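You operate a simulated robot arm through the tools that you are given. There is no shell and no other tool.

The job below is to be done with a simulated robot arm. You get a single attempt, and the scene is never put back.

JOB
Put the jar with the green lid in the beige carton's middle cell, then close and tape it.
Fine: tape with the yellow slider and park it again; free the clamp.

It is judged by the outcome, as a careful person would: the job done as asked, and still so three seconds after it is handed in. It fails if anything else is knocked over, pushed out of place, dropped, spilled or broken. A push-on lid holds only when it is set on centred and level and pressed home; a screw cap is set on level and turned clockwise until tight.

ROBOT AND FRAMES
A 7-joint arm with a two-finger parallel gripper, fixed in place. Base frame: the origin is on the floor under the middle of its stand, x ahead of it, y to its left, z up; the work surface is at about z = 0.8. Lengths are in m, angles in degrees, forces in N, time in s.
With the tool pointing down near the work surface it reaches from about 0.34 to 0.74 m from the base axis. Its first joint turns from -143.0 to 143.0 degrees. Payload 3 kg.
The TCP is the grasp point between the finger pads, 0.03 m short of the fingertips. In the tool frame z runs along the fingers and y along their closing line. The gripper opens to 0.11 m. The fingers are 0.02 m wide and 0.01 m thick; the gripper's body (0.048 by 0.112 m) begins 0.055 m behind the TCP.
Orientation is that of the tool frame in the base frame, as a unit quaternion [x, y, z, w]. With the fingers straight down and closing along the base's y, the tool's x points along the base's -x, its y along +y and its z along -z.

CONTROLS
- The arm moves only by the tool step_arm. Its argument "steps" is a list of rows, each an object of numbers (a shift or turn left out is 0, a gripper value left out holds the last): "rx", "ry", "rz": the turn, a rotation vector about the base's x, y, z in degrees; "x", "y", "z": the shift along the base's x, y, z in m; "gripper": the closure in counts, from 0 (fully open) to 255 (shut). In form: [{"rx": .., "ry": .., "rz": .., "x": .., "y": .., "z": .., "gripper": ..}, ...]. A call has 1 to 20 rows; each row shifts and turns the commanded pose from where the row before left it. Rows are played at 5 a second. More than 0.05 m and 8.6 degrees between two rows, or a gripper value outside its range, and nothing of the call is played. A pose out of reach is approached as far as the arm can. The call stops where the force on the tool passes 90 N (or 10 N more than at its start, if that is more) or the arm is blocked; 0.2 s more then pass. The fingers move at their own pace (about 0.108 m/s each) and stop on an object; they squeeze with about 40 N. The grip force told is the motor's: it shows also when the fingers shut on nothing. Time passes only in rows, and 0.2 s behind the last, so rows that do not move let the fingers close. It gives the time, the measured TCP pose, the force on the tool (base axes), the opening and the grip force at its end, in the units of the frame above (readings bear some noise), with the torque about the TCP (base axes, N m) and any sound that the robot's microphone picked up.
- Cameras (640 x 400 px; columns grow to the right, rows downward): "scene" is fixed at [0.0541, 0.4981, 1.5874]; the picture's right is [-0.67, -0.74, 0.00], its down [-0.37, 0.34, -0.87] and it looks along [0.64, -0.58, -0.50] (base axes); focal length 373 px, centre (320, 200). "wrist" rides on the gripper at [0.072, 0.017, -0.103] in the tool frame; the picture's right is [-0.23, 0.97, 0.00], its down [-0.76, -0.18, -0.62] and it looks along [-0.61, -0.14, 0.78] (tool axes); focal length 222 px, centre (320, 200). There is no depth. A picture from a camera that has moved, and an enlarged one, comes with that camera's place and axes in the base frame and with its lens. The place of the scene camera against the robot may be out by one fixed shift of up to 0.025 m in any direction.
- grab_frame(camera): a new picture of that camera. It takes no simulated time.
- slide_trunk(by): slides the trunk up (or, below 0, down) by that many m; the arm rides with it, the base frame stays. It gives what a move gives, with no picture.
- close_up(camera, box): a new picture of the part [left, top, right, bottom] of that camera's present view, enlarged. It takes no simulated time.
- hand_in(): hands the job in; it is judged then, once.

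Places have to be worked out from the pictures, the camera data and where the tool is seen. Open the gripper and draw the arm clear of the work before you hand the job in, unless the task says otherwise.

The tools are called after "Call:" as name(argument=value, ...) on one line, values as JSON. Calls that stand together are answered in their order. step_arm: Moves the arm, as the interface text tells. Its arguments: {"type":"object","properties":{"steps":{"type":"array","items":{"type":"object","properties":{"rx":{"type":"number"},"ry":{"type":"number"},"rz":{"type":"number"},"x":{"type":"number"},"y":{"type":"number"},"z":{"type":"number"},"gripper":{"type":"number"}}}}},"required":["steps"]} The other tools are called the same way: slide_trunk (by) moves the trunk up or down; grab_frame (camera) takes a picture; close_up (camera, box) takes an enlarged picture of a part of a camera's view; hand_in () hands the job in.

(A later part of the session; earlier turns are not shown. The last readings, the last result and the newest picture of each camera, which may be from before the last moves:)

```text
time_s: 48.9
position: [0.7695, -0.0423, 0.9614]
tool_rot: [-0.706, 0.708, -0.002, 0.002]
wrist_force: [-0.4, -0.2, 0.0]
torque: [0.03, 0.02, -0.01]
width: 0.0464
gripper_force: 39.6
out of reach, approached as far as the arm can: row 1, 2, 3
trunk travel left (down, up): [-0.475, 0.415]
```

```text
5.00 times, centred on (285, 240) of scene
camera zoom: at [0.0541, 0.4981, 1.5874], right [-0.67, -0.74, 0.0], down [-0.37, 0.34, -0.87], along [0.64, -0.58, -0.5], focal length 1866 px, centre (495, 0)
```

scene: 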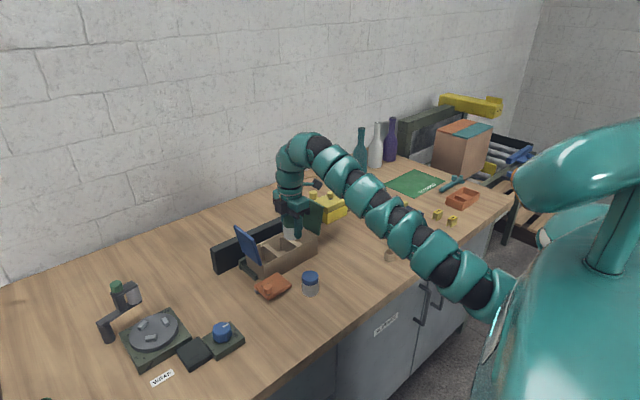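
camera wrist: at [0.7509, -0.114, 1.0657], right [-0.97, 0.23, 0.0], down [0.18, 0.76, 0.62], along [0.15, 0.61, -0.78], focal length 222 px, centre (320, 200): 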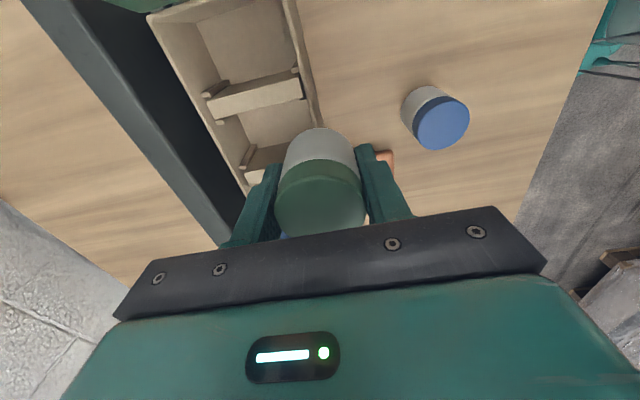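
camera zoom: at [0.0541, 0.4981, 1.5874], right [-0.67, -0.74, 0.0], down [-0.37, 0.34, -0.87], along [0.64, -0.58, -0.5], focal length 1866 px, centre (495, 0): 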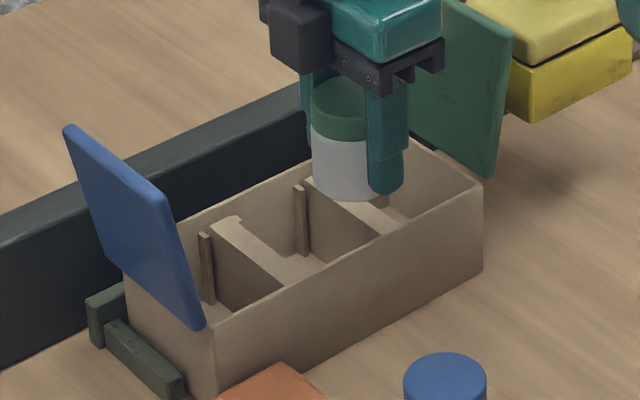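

The cell measures about x 0.773–0.864 and y -0.068 to -0.0127, so the target is (0.818,-0.040), and fingers closing along x leave room. I'll raise the trunk a little to the best-reach height, lean the tool 8° outward and move over the cell.

Call:
slide_trunk(by=0.05)

Call:
step_arm(steps=[{"ry": -4}, {"ry": -4}, {"x": 0.02, "z": -0.02}, {"x": 0.015, "z": -0.02}, {"x": 0.014, "z": -0.01}, {}])

Call:
grab_frame(camera="wrist")

Call:
close_up(camera="scene", box=[235, 180, 335, 280])

```text
time_s: 49.9
position: [0.7704, -0.0413, 1.0106]
tool_rot: [-0.706, 0.708, -0.001, 0.002]
wrist_force: [-0.2, 1.5, -0.8]
torque: [0.01, -0.01, 0.01]
width: 0.0462
gripper_force: 39.6
trunk travel left (down, up): [-0.525, 0.365]
```

```text
time_s: 51.2
position: [0.8181, -0.0407, 0.9606]
tool_rot: [-0.705, 0.706, -0.051, 0.051]
wrist_force: [-0.8, -0.2, -1.3]
torque: [0.01, -0.01, -0.01]
width: 0.0462
gripper_force: 40.1
trunk travel left (down, up): [-0.525, 0.365]
```

```text
taken
camera wrist: at [0.7848, -0.1134, 1.0621], right [-0.96, 0.23, -0.14], down [0.09, 0.76, 0.64], along [0.25, 0.61, -0.75], focal length 222 px, centre (320, 200)
```

wrist: 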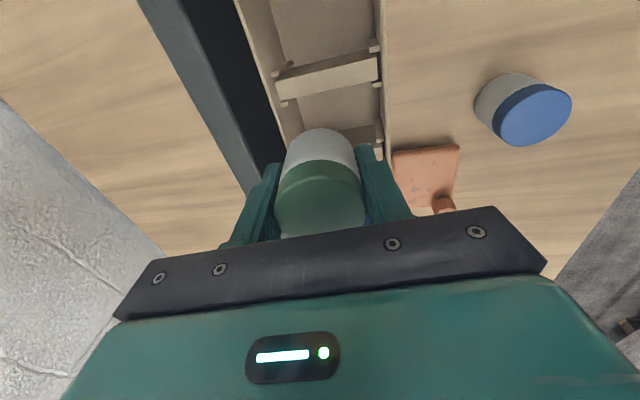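

```text
4.00 times, centred on (285, 230) of scene
camera zoom: at [0.0541, 0.4981, 1.5874], right [-0.67, -0.74, 0.0], down [-0.37, 0.34, -0.87], along [0.64, -0.58, -0.5], focal length 1492 px, centre (460, 80)
```

zoom: 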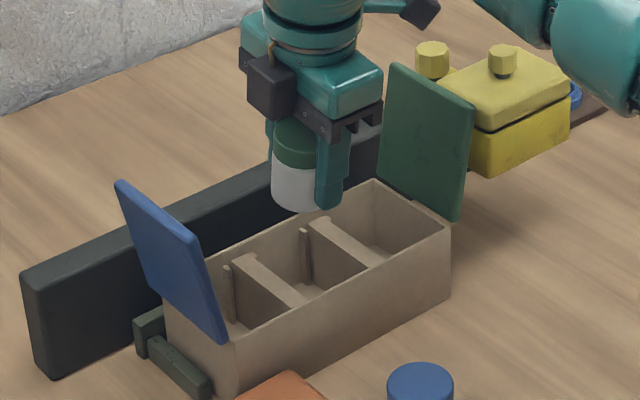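

The 8° lean reaches (0.818,-0.041) exactly. I'll lower until the jar's bottom is just above the rim and check the alignment.

Call:
step_arm(steps=[{"z": -0.02}, {"z": -0.02}, {}])

Call:
grab_frame(camera="wrist")

Call:
close_up(camera="scene", box=[250, 200, 330, 270])

Call:
close_up(camera="wrist", box=[220, 60, 420, 230])

```text
time_s: 52.0
position: [0.8176, -0.0414, 0.9217]
tool_rot: [-0.705, 0.706, -0.051, 0.051]
wrist_force: [-0.9, -0.9, -1.2]
torque: [-0.03, -0.02, -0.02]
width: 0.0463
gripper_force: 40.4
trunk travel left (down, up): [-0.525, 0.365]
```

```text
taken
camera wrist: at [0.7854, -0.1137, 1.0222], right [-0.96, 0.23, -0.14], down [0.09, 0.76, 0.64], along [0.25, 0.61, -0.75], focal length 222 px, centre (320, 200)
```

wrist: 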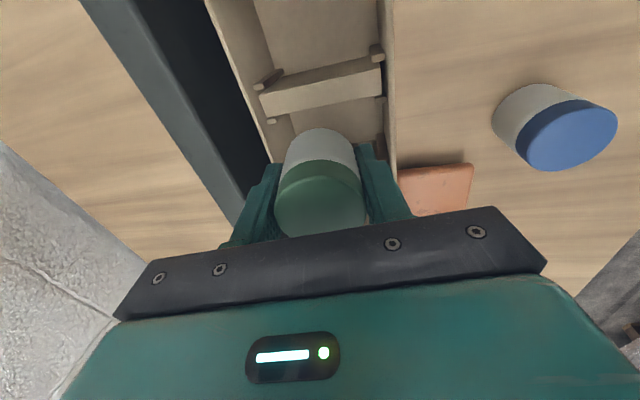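

```text
5.71 times, centred on (290, 235) of scene
camera zoom: at [0.0541, 0.4981, 1.5874], right [-0.67, -0.74, 0.0], down [-0.37, 0.34, -0.87], along [0.64, -0.58, -0.5], focal length 2132 px, centre (491, 0)
```

zoom: 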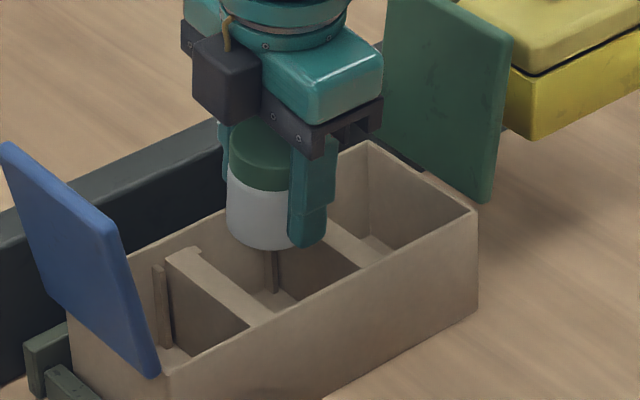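

```text
2.35 times, centred on (320, 145) of wrist
camera zoom: at [0.7854, -0.1137, 1.0222], right [-0.96, 0.23, -0.14], down [0.09, 0.76, 0.64], along [0.25, 0.61, -0.75], focal length 523 px, centre (320, 329)
```

zoom: 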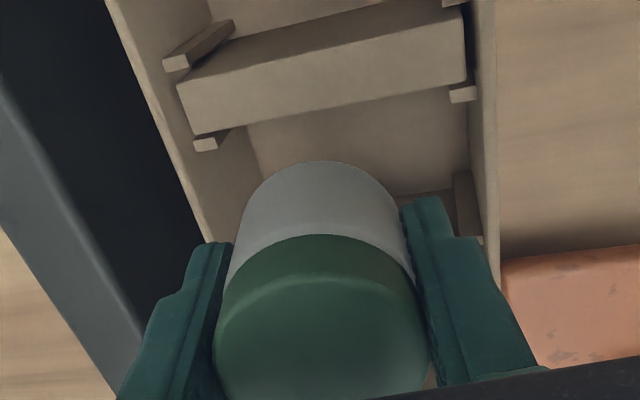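

The alignment in y matters (about 4 mm margin), so I'll take tighter pictures of the cell before going in.

Call:
close_up(camera="scene", box=[252, 215, 322, 265])

Call:
close_up(camera="wrist", box=[240, 40, 400, 140])

```text
8.00 times, centred on (287, 240) of scene
camera zoom: at [0.0541, 0.4981, 1.5874], right [-0.67, -0.74, 0.0], down [-0.37, 0.34, -0.87], along [0.64, -0.58, -0.5], focal length 2985 px, centre (584, -120)
```

zoom: 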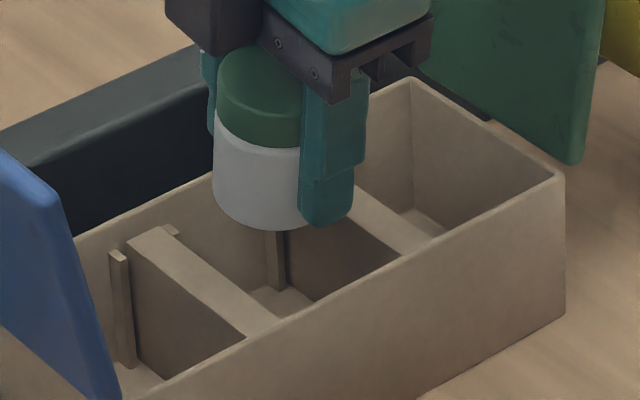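

```text
4.00 times, centred on (320, 90) of wrist
camera zoom: at [0.7854, -0.1137, 1.0222], right [-0.96, 0.23, -0.14], down [0.09, 0.76, 0.64], along [0.25, 0.61, -0.75], focal length 888 px, centre (320, 640)
```

zoom: 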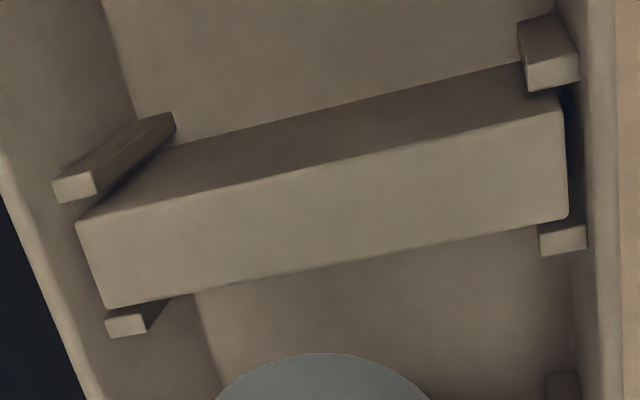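

Combining the views, the middle cell spans roughly y -0.066 to -0.011, so I'll shift +0.003 m in y and lower slowly past the rim, watching the force.

Call:
step_arm(steps=[{"y": 0.003}, {"z": -0.01}, {"z": -0.01}, {"z": -0.01}, {"z": -0.008}, {}])

Call:
close_up(camera="wrist", box=[220, 60, 420, 230])

Call:
close_up(camera="scene", box=[252, 215, 322, 265])

```text
time_s: 53.5
position: [0.8184, -0.0394, 0.8824]
tool_rot: [0.705, -0.705, 0.05, -0.051]
wrist_force: [0.3, 0.7, -1.9]
torque: [0.01, 0.04, 0.0]
width: 0.0465
gripper_force: 40.0
trunk travel left (down, up): [-0.525, 0.365]
```

```text
2.35 times, centred on (320, 145) of wrist
camera zoom: at [0.7858, -0.1102, 0.9839], right [-0.96, 0.23, -0.14], down [0.09, 0.76, 0.64], along [0.25, 0.61, -0.75], focal length 523 px, centre (320, 329)
```

zoom: 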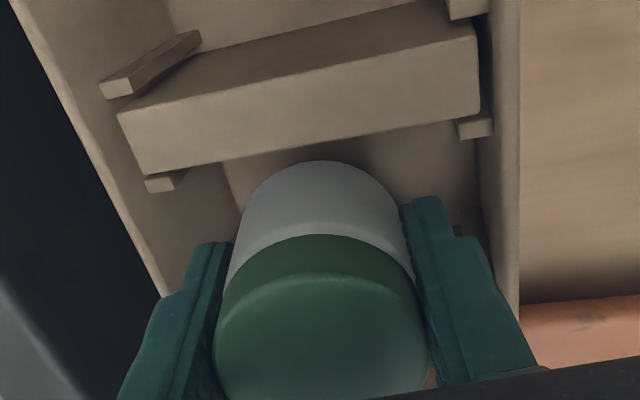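

```text
8.00 times, centred on (287, 240) of scene
camera zoom: at [0.0541, 0.4981, 1.5874], right [-0.67, -0.74, 0.0], down [-0.37, 0.34, -0.87], along [0.64, -0.58, -0.5], focal length 2985 px, centre (584, -120)
```

zoom: 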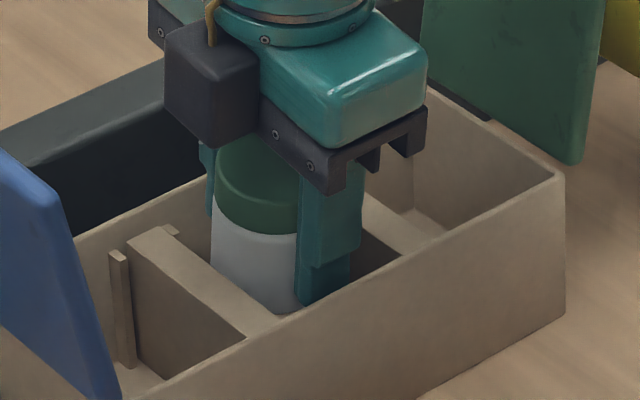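

The jar is inside the cell with no contact force, slightly nearer the +y divider; I'll shift -0.0015 in y and lower on toward the floor.

Call:
step_arm(steps=[{"y": -0.0015}, {"z": -0.01}, {"z": -0.01}, {"z": -0.008}, {}])

Call:
close_up(camera="wrist", box=[220, 60, 420, 230])

```text
time_s: 54.6
position: [0.8192, -0.0411, 0.8561]
tool_rot: [-0.705, 0.706, -0.051, 0.051]
wrist_force: [-0.1, -1.0, -1.7]
torque: [0.0, 0.01, -0.01]
width: 0.0465
gripper_force: 40.0
trunk travel left (down, up): [-0.525, 0.365]
```

```text
2.35 times, centred on (320, 145) of wrist
camera zoom: at [0.7859, -0.1128, 0.9565], right [-0.96, 0.23, -0.14], down [0.09, 0.76, 0.64], along [0.25, 0.61, -0.75], focal length 523 px, centre (320, 329)
```

zoom: 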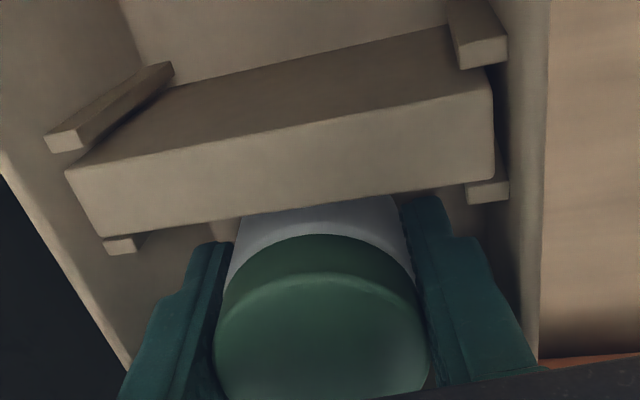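

Still no contact; I'll continue in small steps until the jar just touches the floor of the carton.

Call:
step_arm(steps=[{"z": -0.005}, {"z": -0.004}, {"z": -0.002}, {}])

Call:
step_arm(steps=[{"z": -0.002}, {}])

```text
time_s: 55.6
position: [0.8193, -0.0407, 0.8452]
tool_rot: [-0.705, 0.706, -0.051, 0.051]
wrist_force: [1.0, 0.4, 0.1]
torque: [0.02, 0.0, -0.01]
width: 0.0461
gripper_force: 40.1
trunk travel left (down, up): [-0.525, 0.365]
```

```text
time_s: 56.2
position: [0.8192, -0.0411, 0.8453]
tool_rot: [-0.704, 0.706, -0.052, 0.054]
wrist_force: [3.0, -2.4, 12.3]
torque: [-0.1, 0.09, 0.03]
width: 0.0466
gripper_force: 40.3
trunk travel left (down, up): [-0.525, 0.365]
```

The jar touches the floor (12 N up). I'll release by opening just a few millimetres so the jar settles upright, then check.

Call:
step_arm(steps=[{"z": 0.001, "gripper": 135}, {"gripper": 128}, {}, {}])

Call:
close_up(camera="wrist", box=[220, 60, 420, 230])

Call:
close_up(camera="scene", box=[252, 215, 322, 265])

```text
time_s: 57.2
position: [0.8184, -0.0412, 0.8427]
tool_rot: [-0.705, 0.705, -0.051, 0.051]
wrist_force: [-0.8, -0.3, 0.4]
torque: [-0.02, -0.02, 0.02]
width: 0.0547
gripper_force: 0.0
trunk travel left (down, up): [-0.525, 0.365]
```

```text
2.35 times, centred on (320, 145) of wrist
camera zoom: at [0.7855, -0.112, 0.9443], right [-0.96, 0.23, -0.14], down [0.09, 0.76, 0.64], along [0.25, 0.61, -0.75], focal length 523 px, centre (320, 329)
```

zoom: 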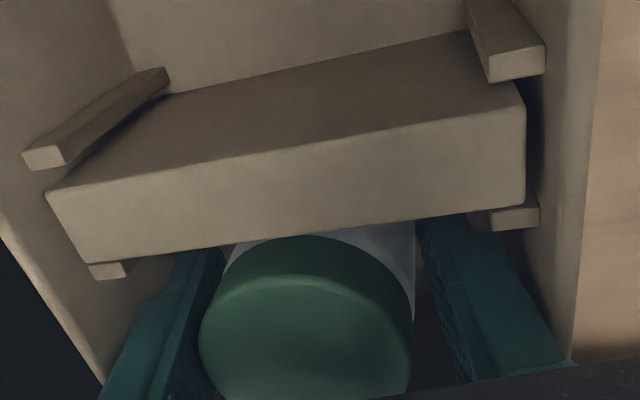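

```text
8.00 times, centred on (287, 240) of scene
camera zoom: at [0.0541, 0.4981, 1.5874], right [-0.67, -0.74, 0.0], down [-0.37, 0.34, -0.87], along [0.64, -0.58, -0.5], focal length 2985 px, centre (584, -120)
```

zoom: 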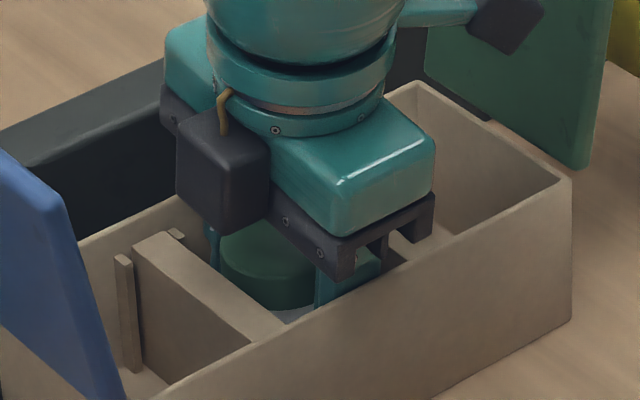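

The jar is free and upright, but the carton seems to have shifted a few mm toward me as the near finger's thick part met the wall. I'll narrow the opening slightly and withdraw along the tool axis.

Call:
step_arm(steps=[{"gripper": 133}, {"x": -0.0007, "z": 0.005}, {"x": -0.0014, "z": 0.01}, {"x": -0.0014, "z": 0.01}, {}])

Call:
close_up(camera="wrist", box=[220, 60, 420, 230])

Call:
close_up(camera="scene", box=[252, 215, 322, 265])

```text
time_s: 58.5
position: [0.8148, -0.0411, 0.8687]
tool_rot: [0.705, -0.705, 0.05, -0.051]
wrist_force: [0.3, -0.3, 0.2]
torque: [0.02, -0.03, 0.03]
width: 0.0526
gripper_force: 0.1
trunk travel left (down, up): [-0.525, 0.365]
```

```text
2.35 times, centred on (320, 145) of wrist
camera zoom: at [0.7816, -0.1134, 0.9697], right [-0.96, 0.23, -0.14], down [0.09, 0.76, 0.64], along [0.25, 0.61, -0.75], focal length 523 px, centre (320, 329)
```

zoom: 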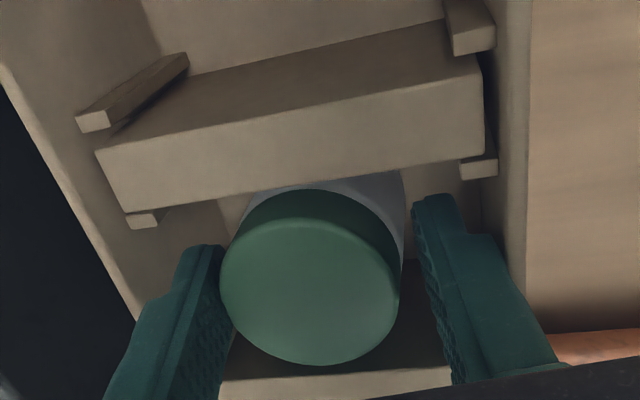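

```text
8.00 times, centred on (287, 240) of scene
camera zoom: at [0.0541, 0.4981, 1.5874], right [-0.67, -0.74, 0.0], down [-0.37, 0.34, -0.87], along [0.64, -0.58, -0.5], focal length 2985 px, centre (584, -120)
```

zoom: 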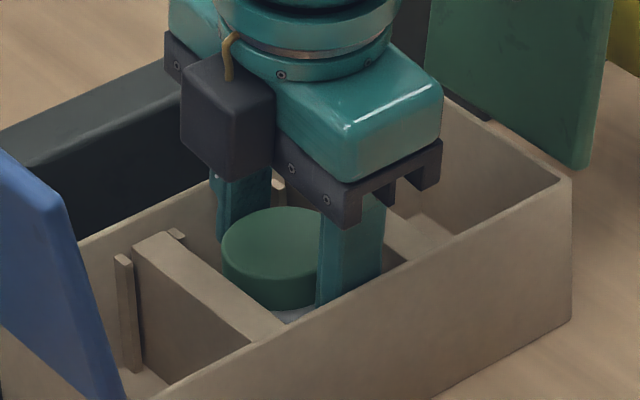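

The jar stands in the middle cell. I'll retreat fully upward and then compare the carton's position with before.

Call:
step_arm(steps=[{"x": -0.0014, "z": 0.01}, {"x": -0.0028, "z": 0.02}, {"x": -0.0042, "z": 0.03}, {"x": -0.0042, "z": 0.03}, {"x": -0.01, "z": 0.02}, {}])

Call:
grab_frame(camera="wrist")

Call:
close_up(camera="scene", box=[200, 170, 400, 310])

Call:
close_up(camera="scene", box=[252, 215, 322, 265])

```text
time_s: 59.9
position: [0.7934, -0.0413, 0.9779]
tool_rot: [-0.704, 0.706, -0.05, 0.052]
wrist_force: [1.2, -0.1, 0.5]
torque: [0.02, 0.02, -0.05]
width: 0.0525
gripper_force: 0.1
trunk travel left (down, up): [-0.525, 0.365]
```

```text
taken
camera wrist: at [0.7593, -0.1135, 1.0787], right [-0.96, 0.23, -0.14], down [0.09, 0.76, 0.64], along [0.25, 0.61, -0.75], focal length 222 px, centre (320, 200)
```

wrist: 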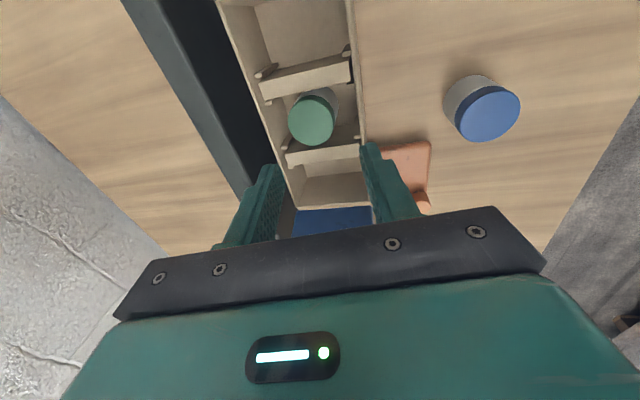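

```text
2.86 times, centred on (300, 240) of scene
camera zoom: at [0.0541, 0.4981, 1.5874], right [-0.67, -0.74, 0.0], down [-0.37, 0.34, -0.87], along [0.64, -0.58, -0.5], focal length 1066 px, centre (377, 86)
```

zoom: 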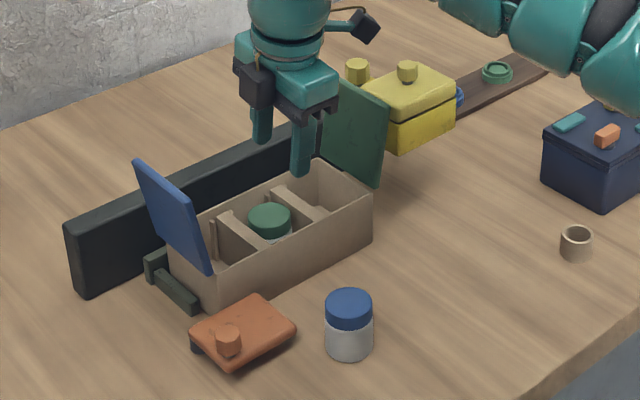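

```text
8.00 times, centred on (287, 240) of scene
camera zoom: at [0.0541, 0.4981, 1.5874], right [-0.67, -0.74, 0.0], down [-0.37, 0.34, -0.87], along [0.64, -0.58, -0.5], focal length 2985 px, centre (584, -120)
```

zoom: 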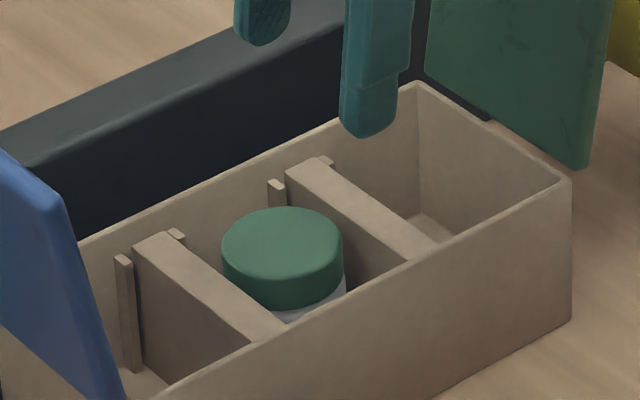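

The jar is placed; the carton only shifted about 3 mm. Next I'll close the blue flap: shut the fingers, go over its top to its +y side.

Call:
step_arm(steps=[{"gripper": 255, "z": 0.02}, {"z": 0.025}, {"y": 0.04}, {"y": 0.04}, {"y": 0.04}, {"y": 0.035}, {}])

Call:
grab_frame(camera="wrist")

Call:
close_up(camera="scene", box=[200, 150, 360, 300])

```text
time_s: 61.5
position: [0.768, 0.0802, 0.9989]
tool_rot: [-0.705, 0.706, -0.05, 0.051]
wrist_force: [-0.7, -2.0, 0.1]
torque: [-0.06, 0.02, -0.02]
width: 0.0001
gripper_force: 37.5
out of reach, approached as far as the arm can: row 4, 5, 6
trunk travel left (down, up): [-0.525, 0.365]
```

```text
taken
camera wrist: at [0.735, 0.0085, 1.0998], right [-0.96, 0.23, -0.14], down [0.09, 0.76, 0.64], along [0.25, 0.61, -0.75], focal length 222 px, centre (320, 200)
```

wrist: 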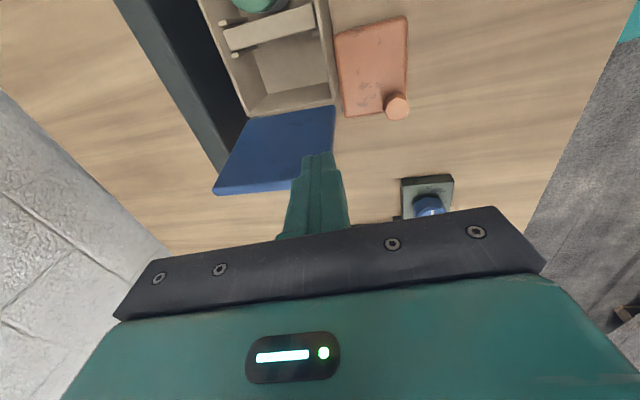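

```text
2.67 times, centred on (280, 225) of scene
camera zoom: at [0.0541, 0.4981, 1.5874], right [-0.67, -0.74, 0.0], down [-0.37, 0.34, -0.87], along [0.64, -0.58, -0.5], focal length 995 px, centre (427, 133)
```

zoom: 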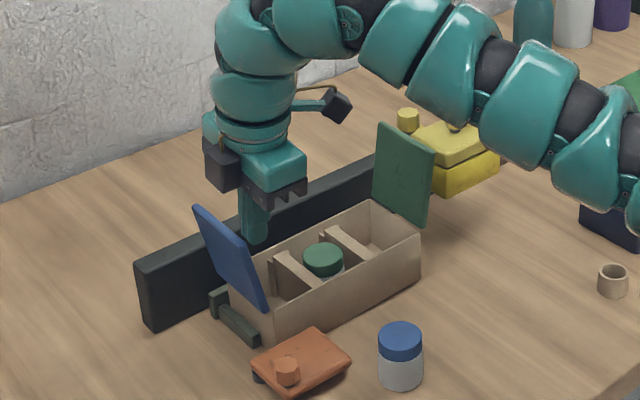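

The arm is at its reach edge here; raising the trunk by 0.1 lifts the tool clear and improves the reach. Then I'll go to the flap's +y side.

Call:
slide_trunk(by=0.1)

Call:
step_arm(steps=[{"y": 0.02, "z": -0.01}, {"y": 0.025, "z": -0.01}, {"x": 0.01, "z": -0.01}, {"x": 0.01}, {}])

Call:
grab_frame(camera="wrist")

Call:
close_up(camera="scene", box=[200, 150, 360, 300])

```text
time_s: 62.8
position: [0.7688, 0.0812, 1.0991]
tool_rot: [0.705, -0.705, 0.051, -0.051]
wrist_force: [0.0, 1.0, -0.3]
torque: [0.02, 0.03, -0.03]
width: 0.0001
gripper_force: 38.0
trunk travel left (down, up): [-0.625, 0.265]
```

```text
time_s: 64.0
position: [0.7682, 0.1152, 1.0662]
tool_rot: [-0.705, 0.705, -0.051, 0.052]
wrist_force: [0.5, -0.7, 0.8]
torque: [0.02, -0.01, 0.02]
width: 0.0
gripper_force: 37.7
out of reach, approached as far as the arm can: row 2, 3, 4
trunk travel left (down, up): [-0.625, 0.265]
```

```text
taken
camera wrist: at [0.7343, 0.0437, 1.1669], right [-0.96, 0.23, -0.14], down [0.09, 0.76, 0.64], along [0.25, 0.61, -0.75], focal length 222 px, centre (320, 200)
```

wrist: 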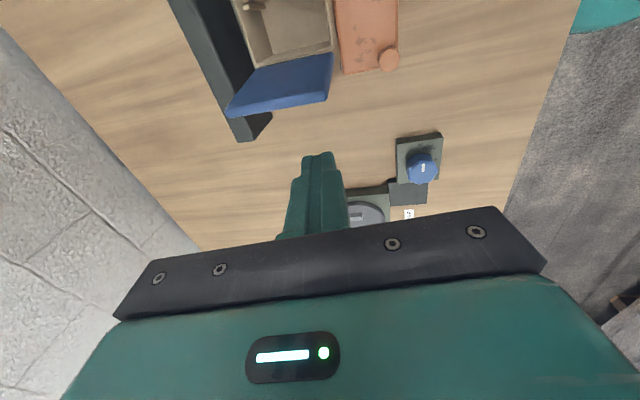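

```text
2.67 times, centred on (280, 225) of scene
camera zoom: at [0.0541, 0.4981, 1.5874], right [-0.67, -0.74, 0.0], down [-0.37, 0.34, -0.87], along [0.64, -0.58, -0.5], focal length 995 px, centre (427, 133)
```

zoom: 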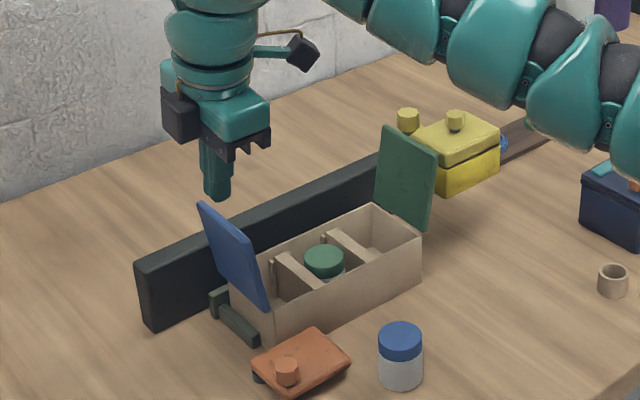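

The finger is now at y≈0.115, beyond the flap. Lowering brings me into better reach; I'll go down to flap-top height and then try moving out in x.

Call:
step_arm(steps=[{"z": -0.03}, {"z": -0.03}, {"z": -0.03}, {"x": 0.01}, {"x": 0.01}, {}])

Call:
grab_frame(camera="wrist")

Call:
close_up(camera="scene", box=[200, 150, 360, 300])

```text
time_s: 65.4
position: [0.7774, 0.1155, 0.9771]
tool_rot: [-0.704, 0.706, -0.052, 0.052]
wrist_force: [-1.0, -0.9, -0.1]
torque: [0.0, -0.04, 0.01]
width: 0.0001
gripper_force: 37.8
out of reach, approached as far as the arm can: row 5
trunk travel left (down, up): [-0.625, 0.265]
```

```text
taken
camera wrist: at [0.7446, 0.0433, 1.0776], right [-0.96, 0.23, -0.14], down [0.09, 0.76, 0.64], along [0.25, 0.61, -0.75], focal length 222 px, centre (320, 200)
```

wrist: 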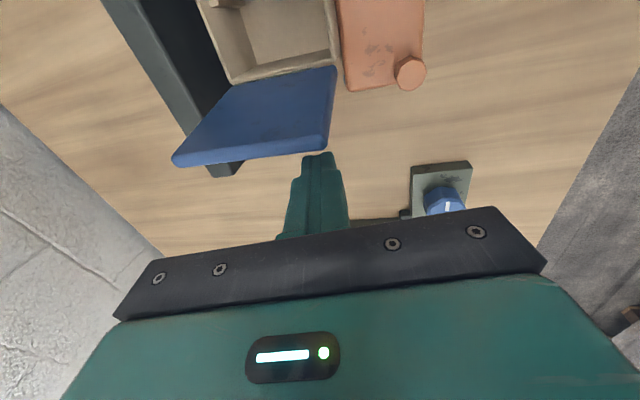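

```text
2.67 times, centred on (280, 225) of scene
camera zoom: at [0.0541, 0.4981, 1.5874], right [-0.67, -0.74, 0.0], down [-0.37, 0.34, -0.87], along [0.64, -0.58, -0.5], focal length 995 px, centre (427, 133)
```

zoom: 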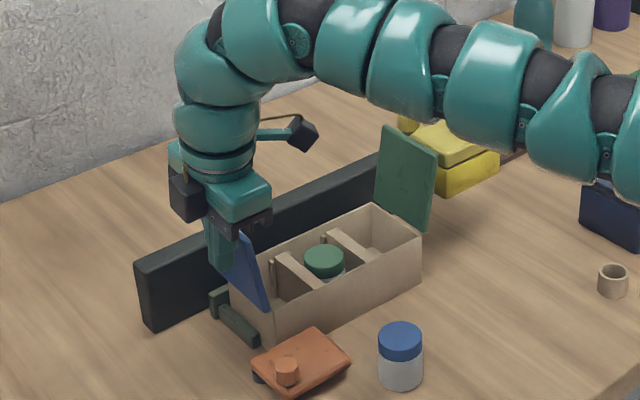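

The finger overlaps the flap's near corner only; I'll lean 6° more and move out a little for a better contact.

Call:
step_arm(steps=[{"ry": -6}, {"x": 0.01, "z": -0.003}, {"x": 0.01, "z": -0.003}, {}])

Call:
grab_frame(camera="wrist")

```text
time_s: 66.4
position: [0.7984, 0.1175, 0.9714]
tool_rot: [0.702, -0.701, 0.086, -0.088]
wrist_force: [-0.1, -0.9, 0.3]
torque: [0.02, 0.02, -0.02]
width: 0.0
gripper_force: 37.6
trunk travel left (down, up): [-0.625, 0.265]
```

```text
taken
camera wrist: at [0.7548, 0.045, 1.0686], right [-0.94, 0.23, -0.24], down [0.02, 0.76, 0.65], along [0.33, 0.61, -0.72], focal length 222 px, centre (320, 200)
```

wrist: 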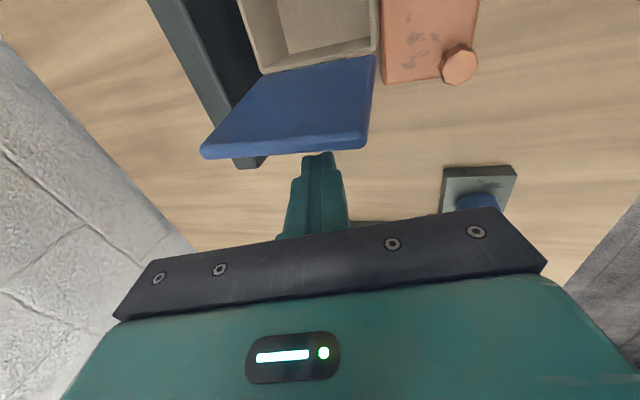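

The finger now spans well inside the flap's edge. I'll sweep it along the flap's closing arc toward -y and down, part-way first.

Call:
step_arm(steps=[{"y": -0.02}, {"y": -0.0205, "z": 0.002}, {"y": -0.0137, "z": -0.002}, {"y": -0.0137, "z": -0.002}, {"y": -0.012, "z": -0.006}, {"y": -0.012, "z": -0.008}, {}])

Call:
grab_frame(camera="wrist")

Call:
close_up(camera="scene", box=[200, 150, 360, 300])

```text
time_s: 68.0
position: [0.7976, 0.0233, 0.9563]
tool_rot: [-0.702, 0.702, -0.088, 0.089]
wrist_force: [0.0, -0.9, 0.8]
torque: [0.02, 0.01, -0.01]
width: 0.0
gripper_force: 37.4
trunk travel left (down, up): [-0.625, 0.265]
```

```text
taken
camera wrist: at [0.7544, -0.0478, 1.0524], right [-0.94, 0.23, -0.24], down [0.02, 0.76, 0.65], along [0.33, 0.61, -0.72], focal length 222 px, centre (320, 200)
```

wrist: 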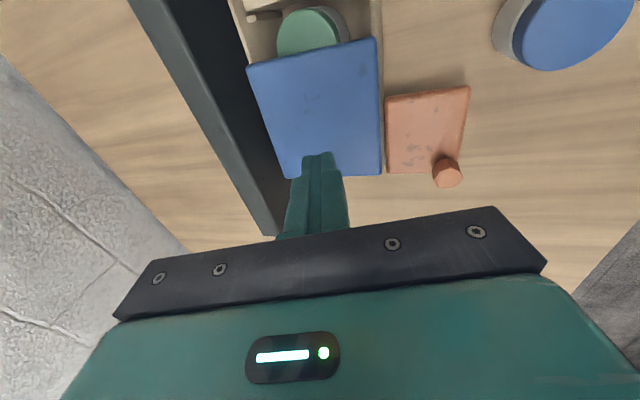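

```text
2.67 times, centred on (280, 225) of scene
camera zoom: at [0.0541, 0.4981, 1.5874], right [-0.67, -0.74, 0.0], down [-0.37, 0.34, -0.87], along [0.64, -0.58, -0.5], focal length 995 px, centre (427, 133)
```

zoom: 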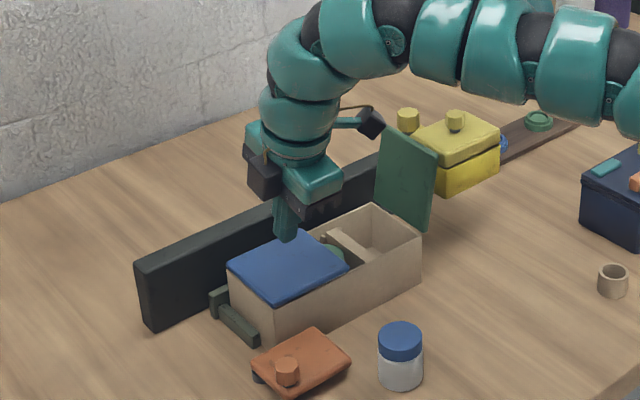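

The blue flap fell shut and lies flat on the carton. Now the green one: I'll rise, cross over to y≈-0.197 between the green flap and the slider, and check before descending.

Call:
step_arm(steps=[{"z": 0.03}, {"z": 0.03}, {"z": 0.02, "y": -0.02}, {"y": -0.04}, {"y": -0.04}, {"y": -0.04}, {"y": -0.04}, {"y": -0.04}, {}])

Call:
grab_frame(camera="wrist")

Call:
close_up(camera="scene", box=[230, 150, 390, 280])

```text
time_s: 70.0
position: [0.7968, -0.1985, 1.0343]
tool_rot: [-0.701, 0.702, -0.088, 0.088]
wrist_force: [-0.4, 0.2, -0.6]
torque: [0.02, 0.01, 0.0]
width: 0.0
gripper_force: 37.7
trunk travel left (down, up): [-0.625, 0.265]
```

```text
taken
camera wrist: at [0.7541, -0.2707, 1.1319], right [-0.94, 0.23, -0.24], down [0.02, 0.76, 0.65], along [0.33, 0.61, -0.72], focal length 222 px, centre (320, 200)
```

wrist: 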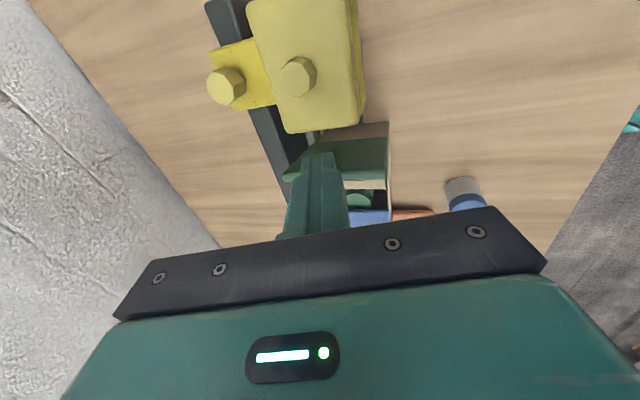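

```text
3.08 times, centred on (310, 215) of scene
camera zoom: at [0.0541, 0.4981, 1.5874], right [-0.67, -0.74, 0.0], down [-0.37, 0.34, -0.87], along [0.64, -0.58, -0.5], focal length 1148 px, centre (351, 154)
```

zoom: 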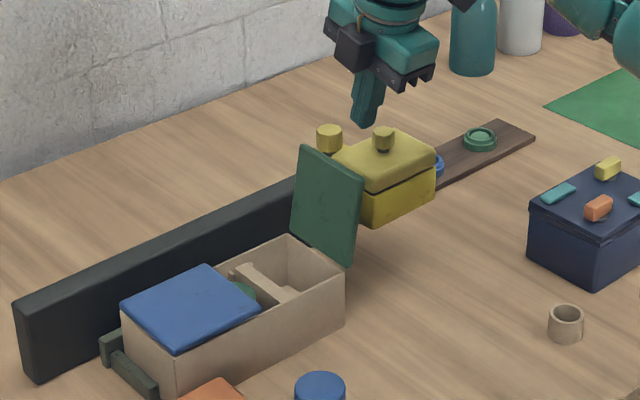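

The gap to the slider is narrow, but the slider's top is at z≈0.94 and the flap reaches 0.967, so I can push just above the slider with the fingertip at z≈0.95.

Call:
step_arm(steps=[{"y": 0.012, "z": -0.02}, {"z": -0.02}, {"z": -0.014}, {}])

Call:
close_up(camera="wrist", box=[200, 20, 440, 220])

Call:
close_up(camera="scene", box=[260, 160, 360, 250])

```text
time_s: 71.0
position: [0.7963, -0.1867, 0.9813]
tool_rot: [-0.702, 0.702, -0.087, 0.088]
wrist_force: [0.4, 0.0, 0.1]
torque: [-0.01, 0.0, -0.03]
width: 0.0001
gripper_force: 37.7
trunk travel left (down, up): [-0.625, 0.265]
```

```text
2.00 times, centred on (320, 120) of wrist
camera zoom: at [0.7538, -0.2584, 1.0784], right [-0.94, 0.23, -0.24], down [0.02, 0.76, 0.65], along [0.33, 0.61, -0.72], focal length 444 px, centre (320, 360)
```

zoom: 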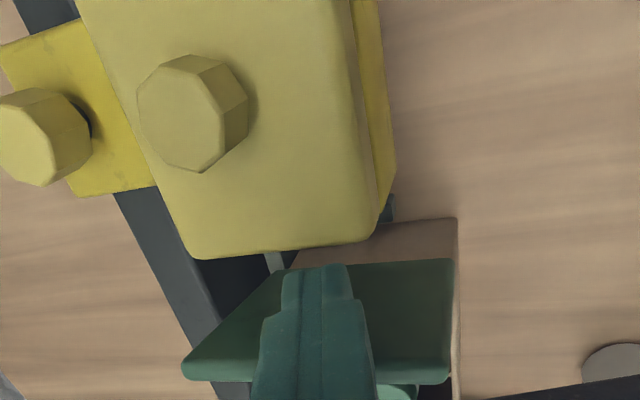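

```text
4.44 times, centred on (310, 205) of scene
camera zoom: at [0.0541, 0.4981, 1.5874], right [-0.67, -0.74, 0.0], down [-0.37, 0.34, -0.87], along [0.64, -0.58, -0.5], focal length 1658 px, centre (364, 178)
```

zoom: 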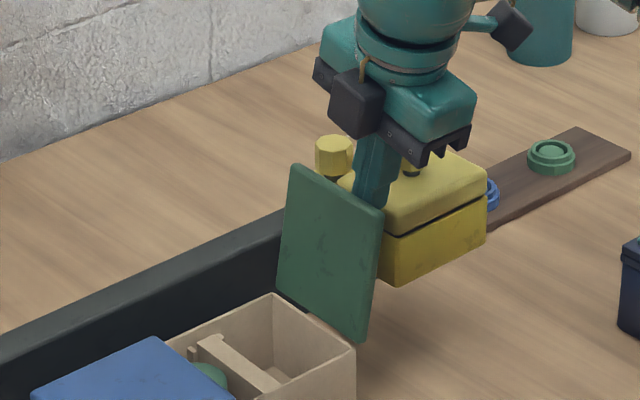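

The fingertip is behind the flap and clear of the slider. Now I'll push the flap over in +y.

Call:
step_arm(steps=[{"y": 0.015}, {"y": 0.015}, {"y": 0.015}, {"y": 0.015}, {"y": 0.012, "z": -0.004}, {"y": 0.012, "z": -0.006}, {}])

Call:
grab_frame(camera="wrist")

Call:
close_up(camera="scene", box=[220, 160, 380, 290])

```text
time_s: 72.6
position: [0.797, -0.1019, 0.9711]
tool_rot: [-0.701, 0.702, -0.088, 0.088]
wrist_force: [0.2, 0.0, 0.4]
torque: [0.0, -0.03, 0.0]
width: 0.0
gripper_force: 38.0
trunk travel left (down, up): [-0.625, 0.265]
```

```text
taken
camera wrist: at [0.754, -0.1736, 1.0684], right [-0.94, 0.23, -0.24], down [0.02, 0.76, 0.65], along [0.33, 0.61, -0.72], focal length 222 px, centre (320, 200)
```

wrist: 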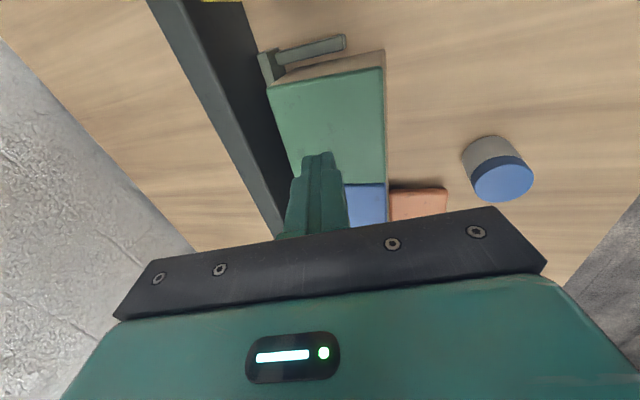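

```text
3.08 times, centred on (300, 225) of scene
camera zoom: at [0.0541, 0.4981, 1.5874], right [-0.67, -0.74, 0.0], down [-0.37, 0.34, -0.87], along [0.64, -0.58, -0.5], focal length 1148 px, centre (382, 123)
```

zoom: 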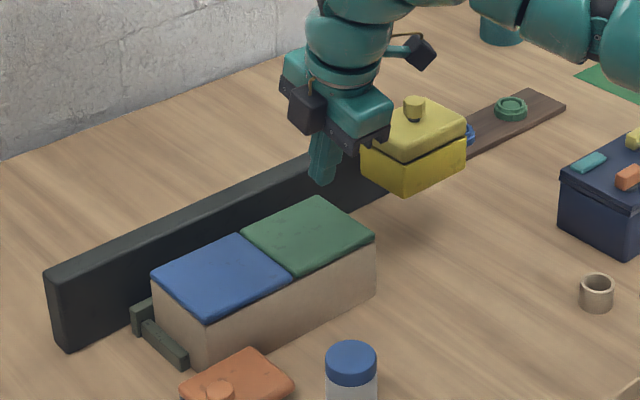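

Both flaps lie flat. Now for the slider: I want the fingers closing along y on its main knob, so I'll rise, draw back, straighten, and yaw back to 0°, opening part-way.

Call:
step_arm(steps=[{"z": 0.03}, {"z": 0.03}, {"x": -0.03, "z": 0.02}, {"x": -0.03}, {"ry": 7.15, "x": -0.01}, {"ry": 7.15}, {}])

Call:
step_arm(steps=[{"rz": -8.5, "y": -0.01}, {"rz": -8.5, "y": -0.01}, {"rz": -8.5, "y": -0.015}, {"rz": -8.5, "y": -0.015}, {"rz": -8.5, "y": -0.015}, {"rz": -8.5, "y": -0.015}, {"rz": -8.5, "y": -0.015}, {"rz": -8.5, "y": -0.015}, {"rz": -8.5, "y": -0.015}, {"rz": -8.5, "y": -0.015}, {"rz": -5, "gripper": 130}, {}])

Call:
grab_frame(camera="wrist")

```text
time_s: 74.2
position: [0.7372, -0.099, 1.0516]
tool_rot: [-0.707, 0.707, 0.0, 0.0]
wrist_force: [-0.4, 0.3, 0.0]
torque: [-0.04, -0.02, 0.02]
width: 0.0001
gripper_force: 38.0
out of reach, approached as far as the arm can: row 4
trunk travel left (down, up): [-0.625, 0.265]
```

```text
time_s: 76.8
position: [0.7372, -0.2403, 1.0497]
tool_rot: [0.001, 1.0, -0.001, 0.0]
wrist_force: [0.3, -0.4, 0.0]
torque: [0.0, 0.0, -0.03]
width: 0.0538
gripper_force: 0.0
trunk travel left (down, up): [-0.625, 0.265]
```

```text
taken
camera wrist: at [0.664, -0.2221, 1.1547], right [0.23, 0.97, 0.0], down [0.76, -0.18, 0.62], along [0.61, -0.14, -0.78], focal length 222 px, centre (320, 200)
```

wrist: 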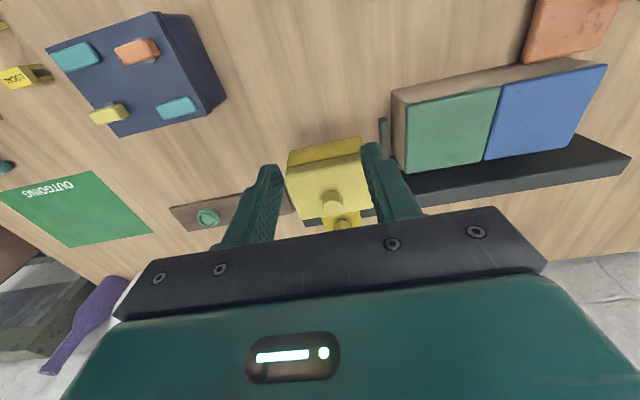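

This is a clear view of the slider; I'll enlarge it to locate the knobs precisely.

Call:
close_up(camera="wrist", box=[270, 120, 400, 240])

Call:
close_up(camera="wrist", box=[360, 20, 640, 210])

Call:
close_up(camera="scene", box=[220, 160, 390, 290])

```text
3.33 times, centred on (335, 180) of wrist
camera zoom: at [0.664, -0.2221, 1.1547], right [0.23, 0.97, 0.0], down [0.76, -0.18, 0.62], along [0.61, -0.14, -0.78], focal length 740 px, centre (270, 267)
```

zoom: 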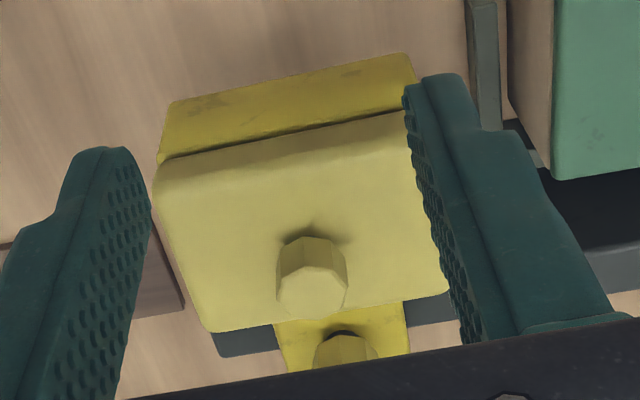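

```text
2.11 times, centred on (500, 115) of wrist
camera zoom: at [0.664, -0.2221, 1.1547], right [0.23, 0.97, 0.0], down [0.76, -0.18, 0.62], along [0.61, -0.14, -0.78], focal length 468 px, centre (-59, 379)
```

zoom: 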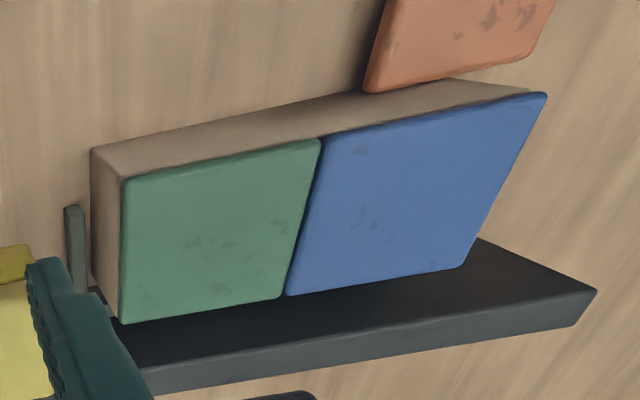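

```text
3.08 times, centred on (305, 225) of scene
camera zoom: at [0.0541, 0.4981, 1.5874], right [-0.67, -0.74, 0.0], down [-0.37, 0.34, -0.87], along [0.64, -0.58, -0.5], focal length 1148 px, centre (366, 123)
```

zoom: 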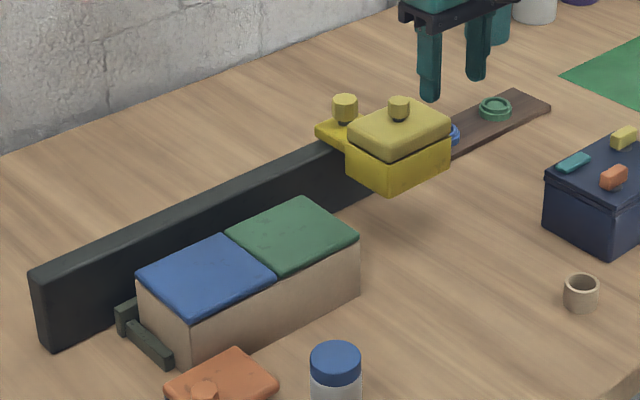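

The slider's main knob sits at about (0.818,-0.246), top near z 0.965, on the lid of the block (top at about 0.943). I'll lean the tool 18° outward and move above the knob.

Call:
step_arm(steps=[{"ry": -6, "x": 0.01}, {"ry": -6, "x": 0.015}, {"ry": -6, "x": 0.015}, {"x": 0.015, "y": -0.003}, {"x": 0.015, "y": -0.003}, {"x": 0.005}, {}])

Call:
grab_frame(camera="wrist")

Call:
close_up(camera="scene", box=[270, 140, 400, 240])

```text
time_s: 78.4
position: [0.8137, -0.2457, 1.0514]
tool_rot: [0.001, 0.988, -0.001, 0.157]
wrist_force: [-0.3, 0.0, -0.2]
torque: [-0.03, -0.01, -0.01]
width: 0.0539
gripper_force: 0.0
trunk travel left (down, up): [-0.625, 0.265]
```

```text
taken
camera wrist: at [0.7114, -0.2285, 1.1277], right [0.22, 0.97, 0.07], down [0.53, -0.18, 0.83], along [0.82, -0.14, -0.56], focal length 222 px, centre (320, 200)
```

wrist: 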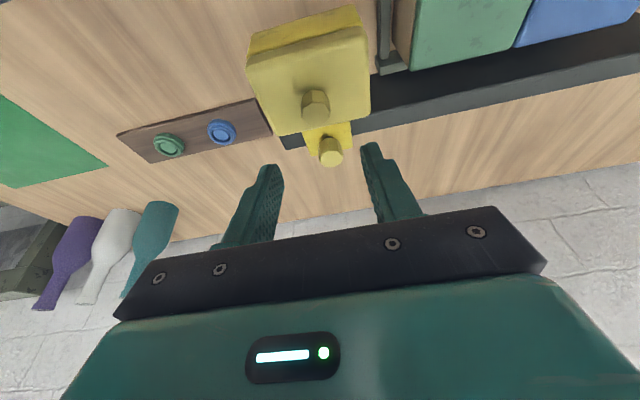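

```text
4.00 times, centred on (335, 190) of scene
camera zoom: at [0.0541, 0.4981, 1.5874], right [-0.67, -0.74, 0.0], down [-0.37, 0.34, -0.87], along [0.64, -0.58, -0.5], focal length 1492 px, centre (260, 240)
```

zoom: 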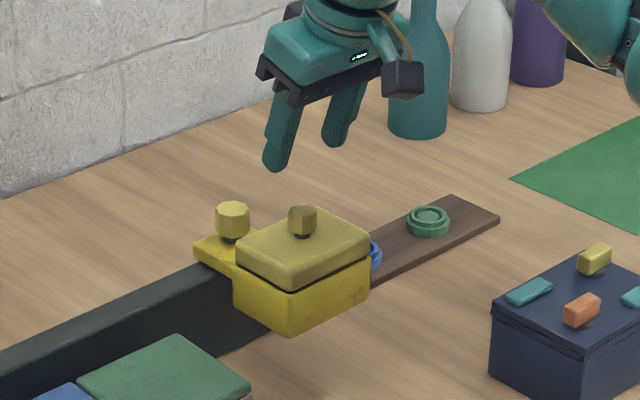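

The lean gives ample reach and the knob is centred between the fingers. I'll descend onto it and stop just above the lid.

Call:
step_arm(steps=[{"z": -0.025}, {"z": -0.02}, {"z": -0.015}, {"z": -0.01}, {}])

Call:
grab_frame(camera="wrist")

Call:
close_up(camera="scene", box=[290, 150, 380, 230])

```text
time_s: 79.6
position: [0.8135, -0.2456, 0.9812]
tool_rot: [-0.001, 0.988, 0.001, 0.157]
wrist_force: [0.4, 0.1, 1.4]
torque: [0.0, -0.01, 0.01]
width: 0.0536
gripper_force: 0.1
trunk travel left (down, up): [-0.625, 0.265]
```

```text
taken
camera wrist: at [0.7126, -0.2292, 1.0582], right [0.22, 0.97, 0.07], down [0.53, -0.18, 0.83], along [0.82, -0.14, -0.56], focal length 222 px, centre (320, 200)
```

wrist: 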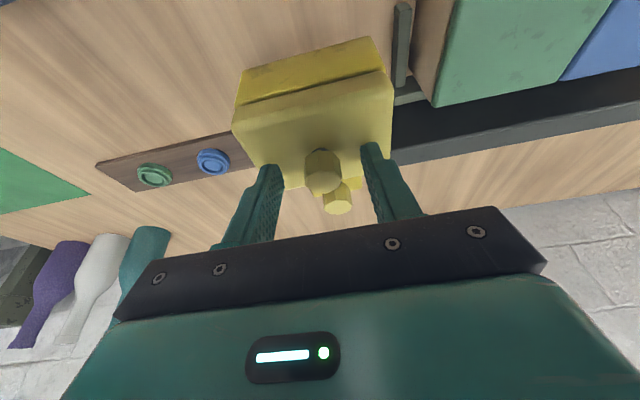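

```text
5.00 times, centred on (335, 190) of scene
camera zoom: at [0.0541, 0.4981, 1.5874], right [-0.67, -0.74, 0.0], down [-0.37, 0.34, -0.87], along [0.64, -0.58, -0.5], focal length 1866 px, centre (245, 250)
```

zoom: 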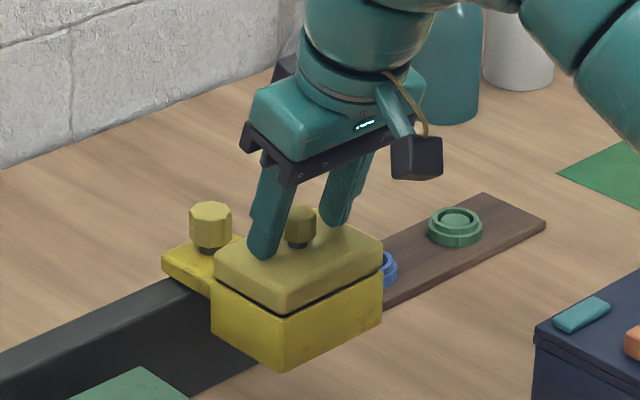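

The fingers straddle the main knob with almost no contact force. I'll close on it.

Call:
step_arm(steps=[{"z": -0.001, "gripper": 180}, {"gripper": 220}, {"gripper": 240}, {}, {}])

Call:
close_up(camera="scene", box=[290, 150, 380, 230])

```text
time_s: 80.8
position: [0.8132, -0.2447, 0.9804]
tool_rot: [0.0, 0.988, 0.0, 0.157]
wrist_force: [1.0, 5.8, 11.0]
torque: [0.14, -0.23, 0.09]
width: 0.023
gripper_force: 45.2
trunk travel left (down, up): [-0.625, 0.265]
```

```text
5.00 times, centred on (335, 190) of scene
camera zoom: at [0.0541, 0.4981, 1.5874], right [-0.67, -0.74, 0.0], down [-0.37, 0.34, -0.87], along [0.64, -0.58, -0.5], focal length 1866 px, centre (245, 250)
```

zoom: 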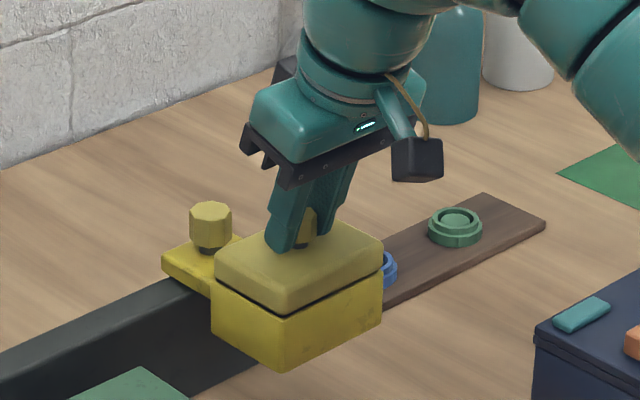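

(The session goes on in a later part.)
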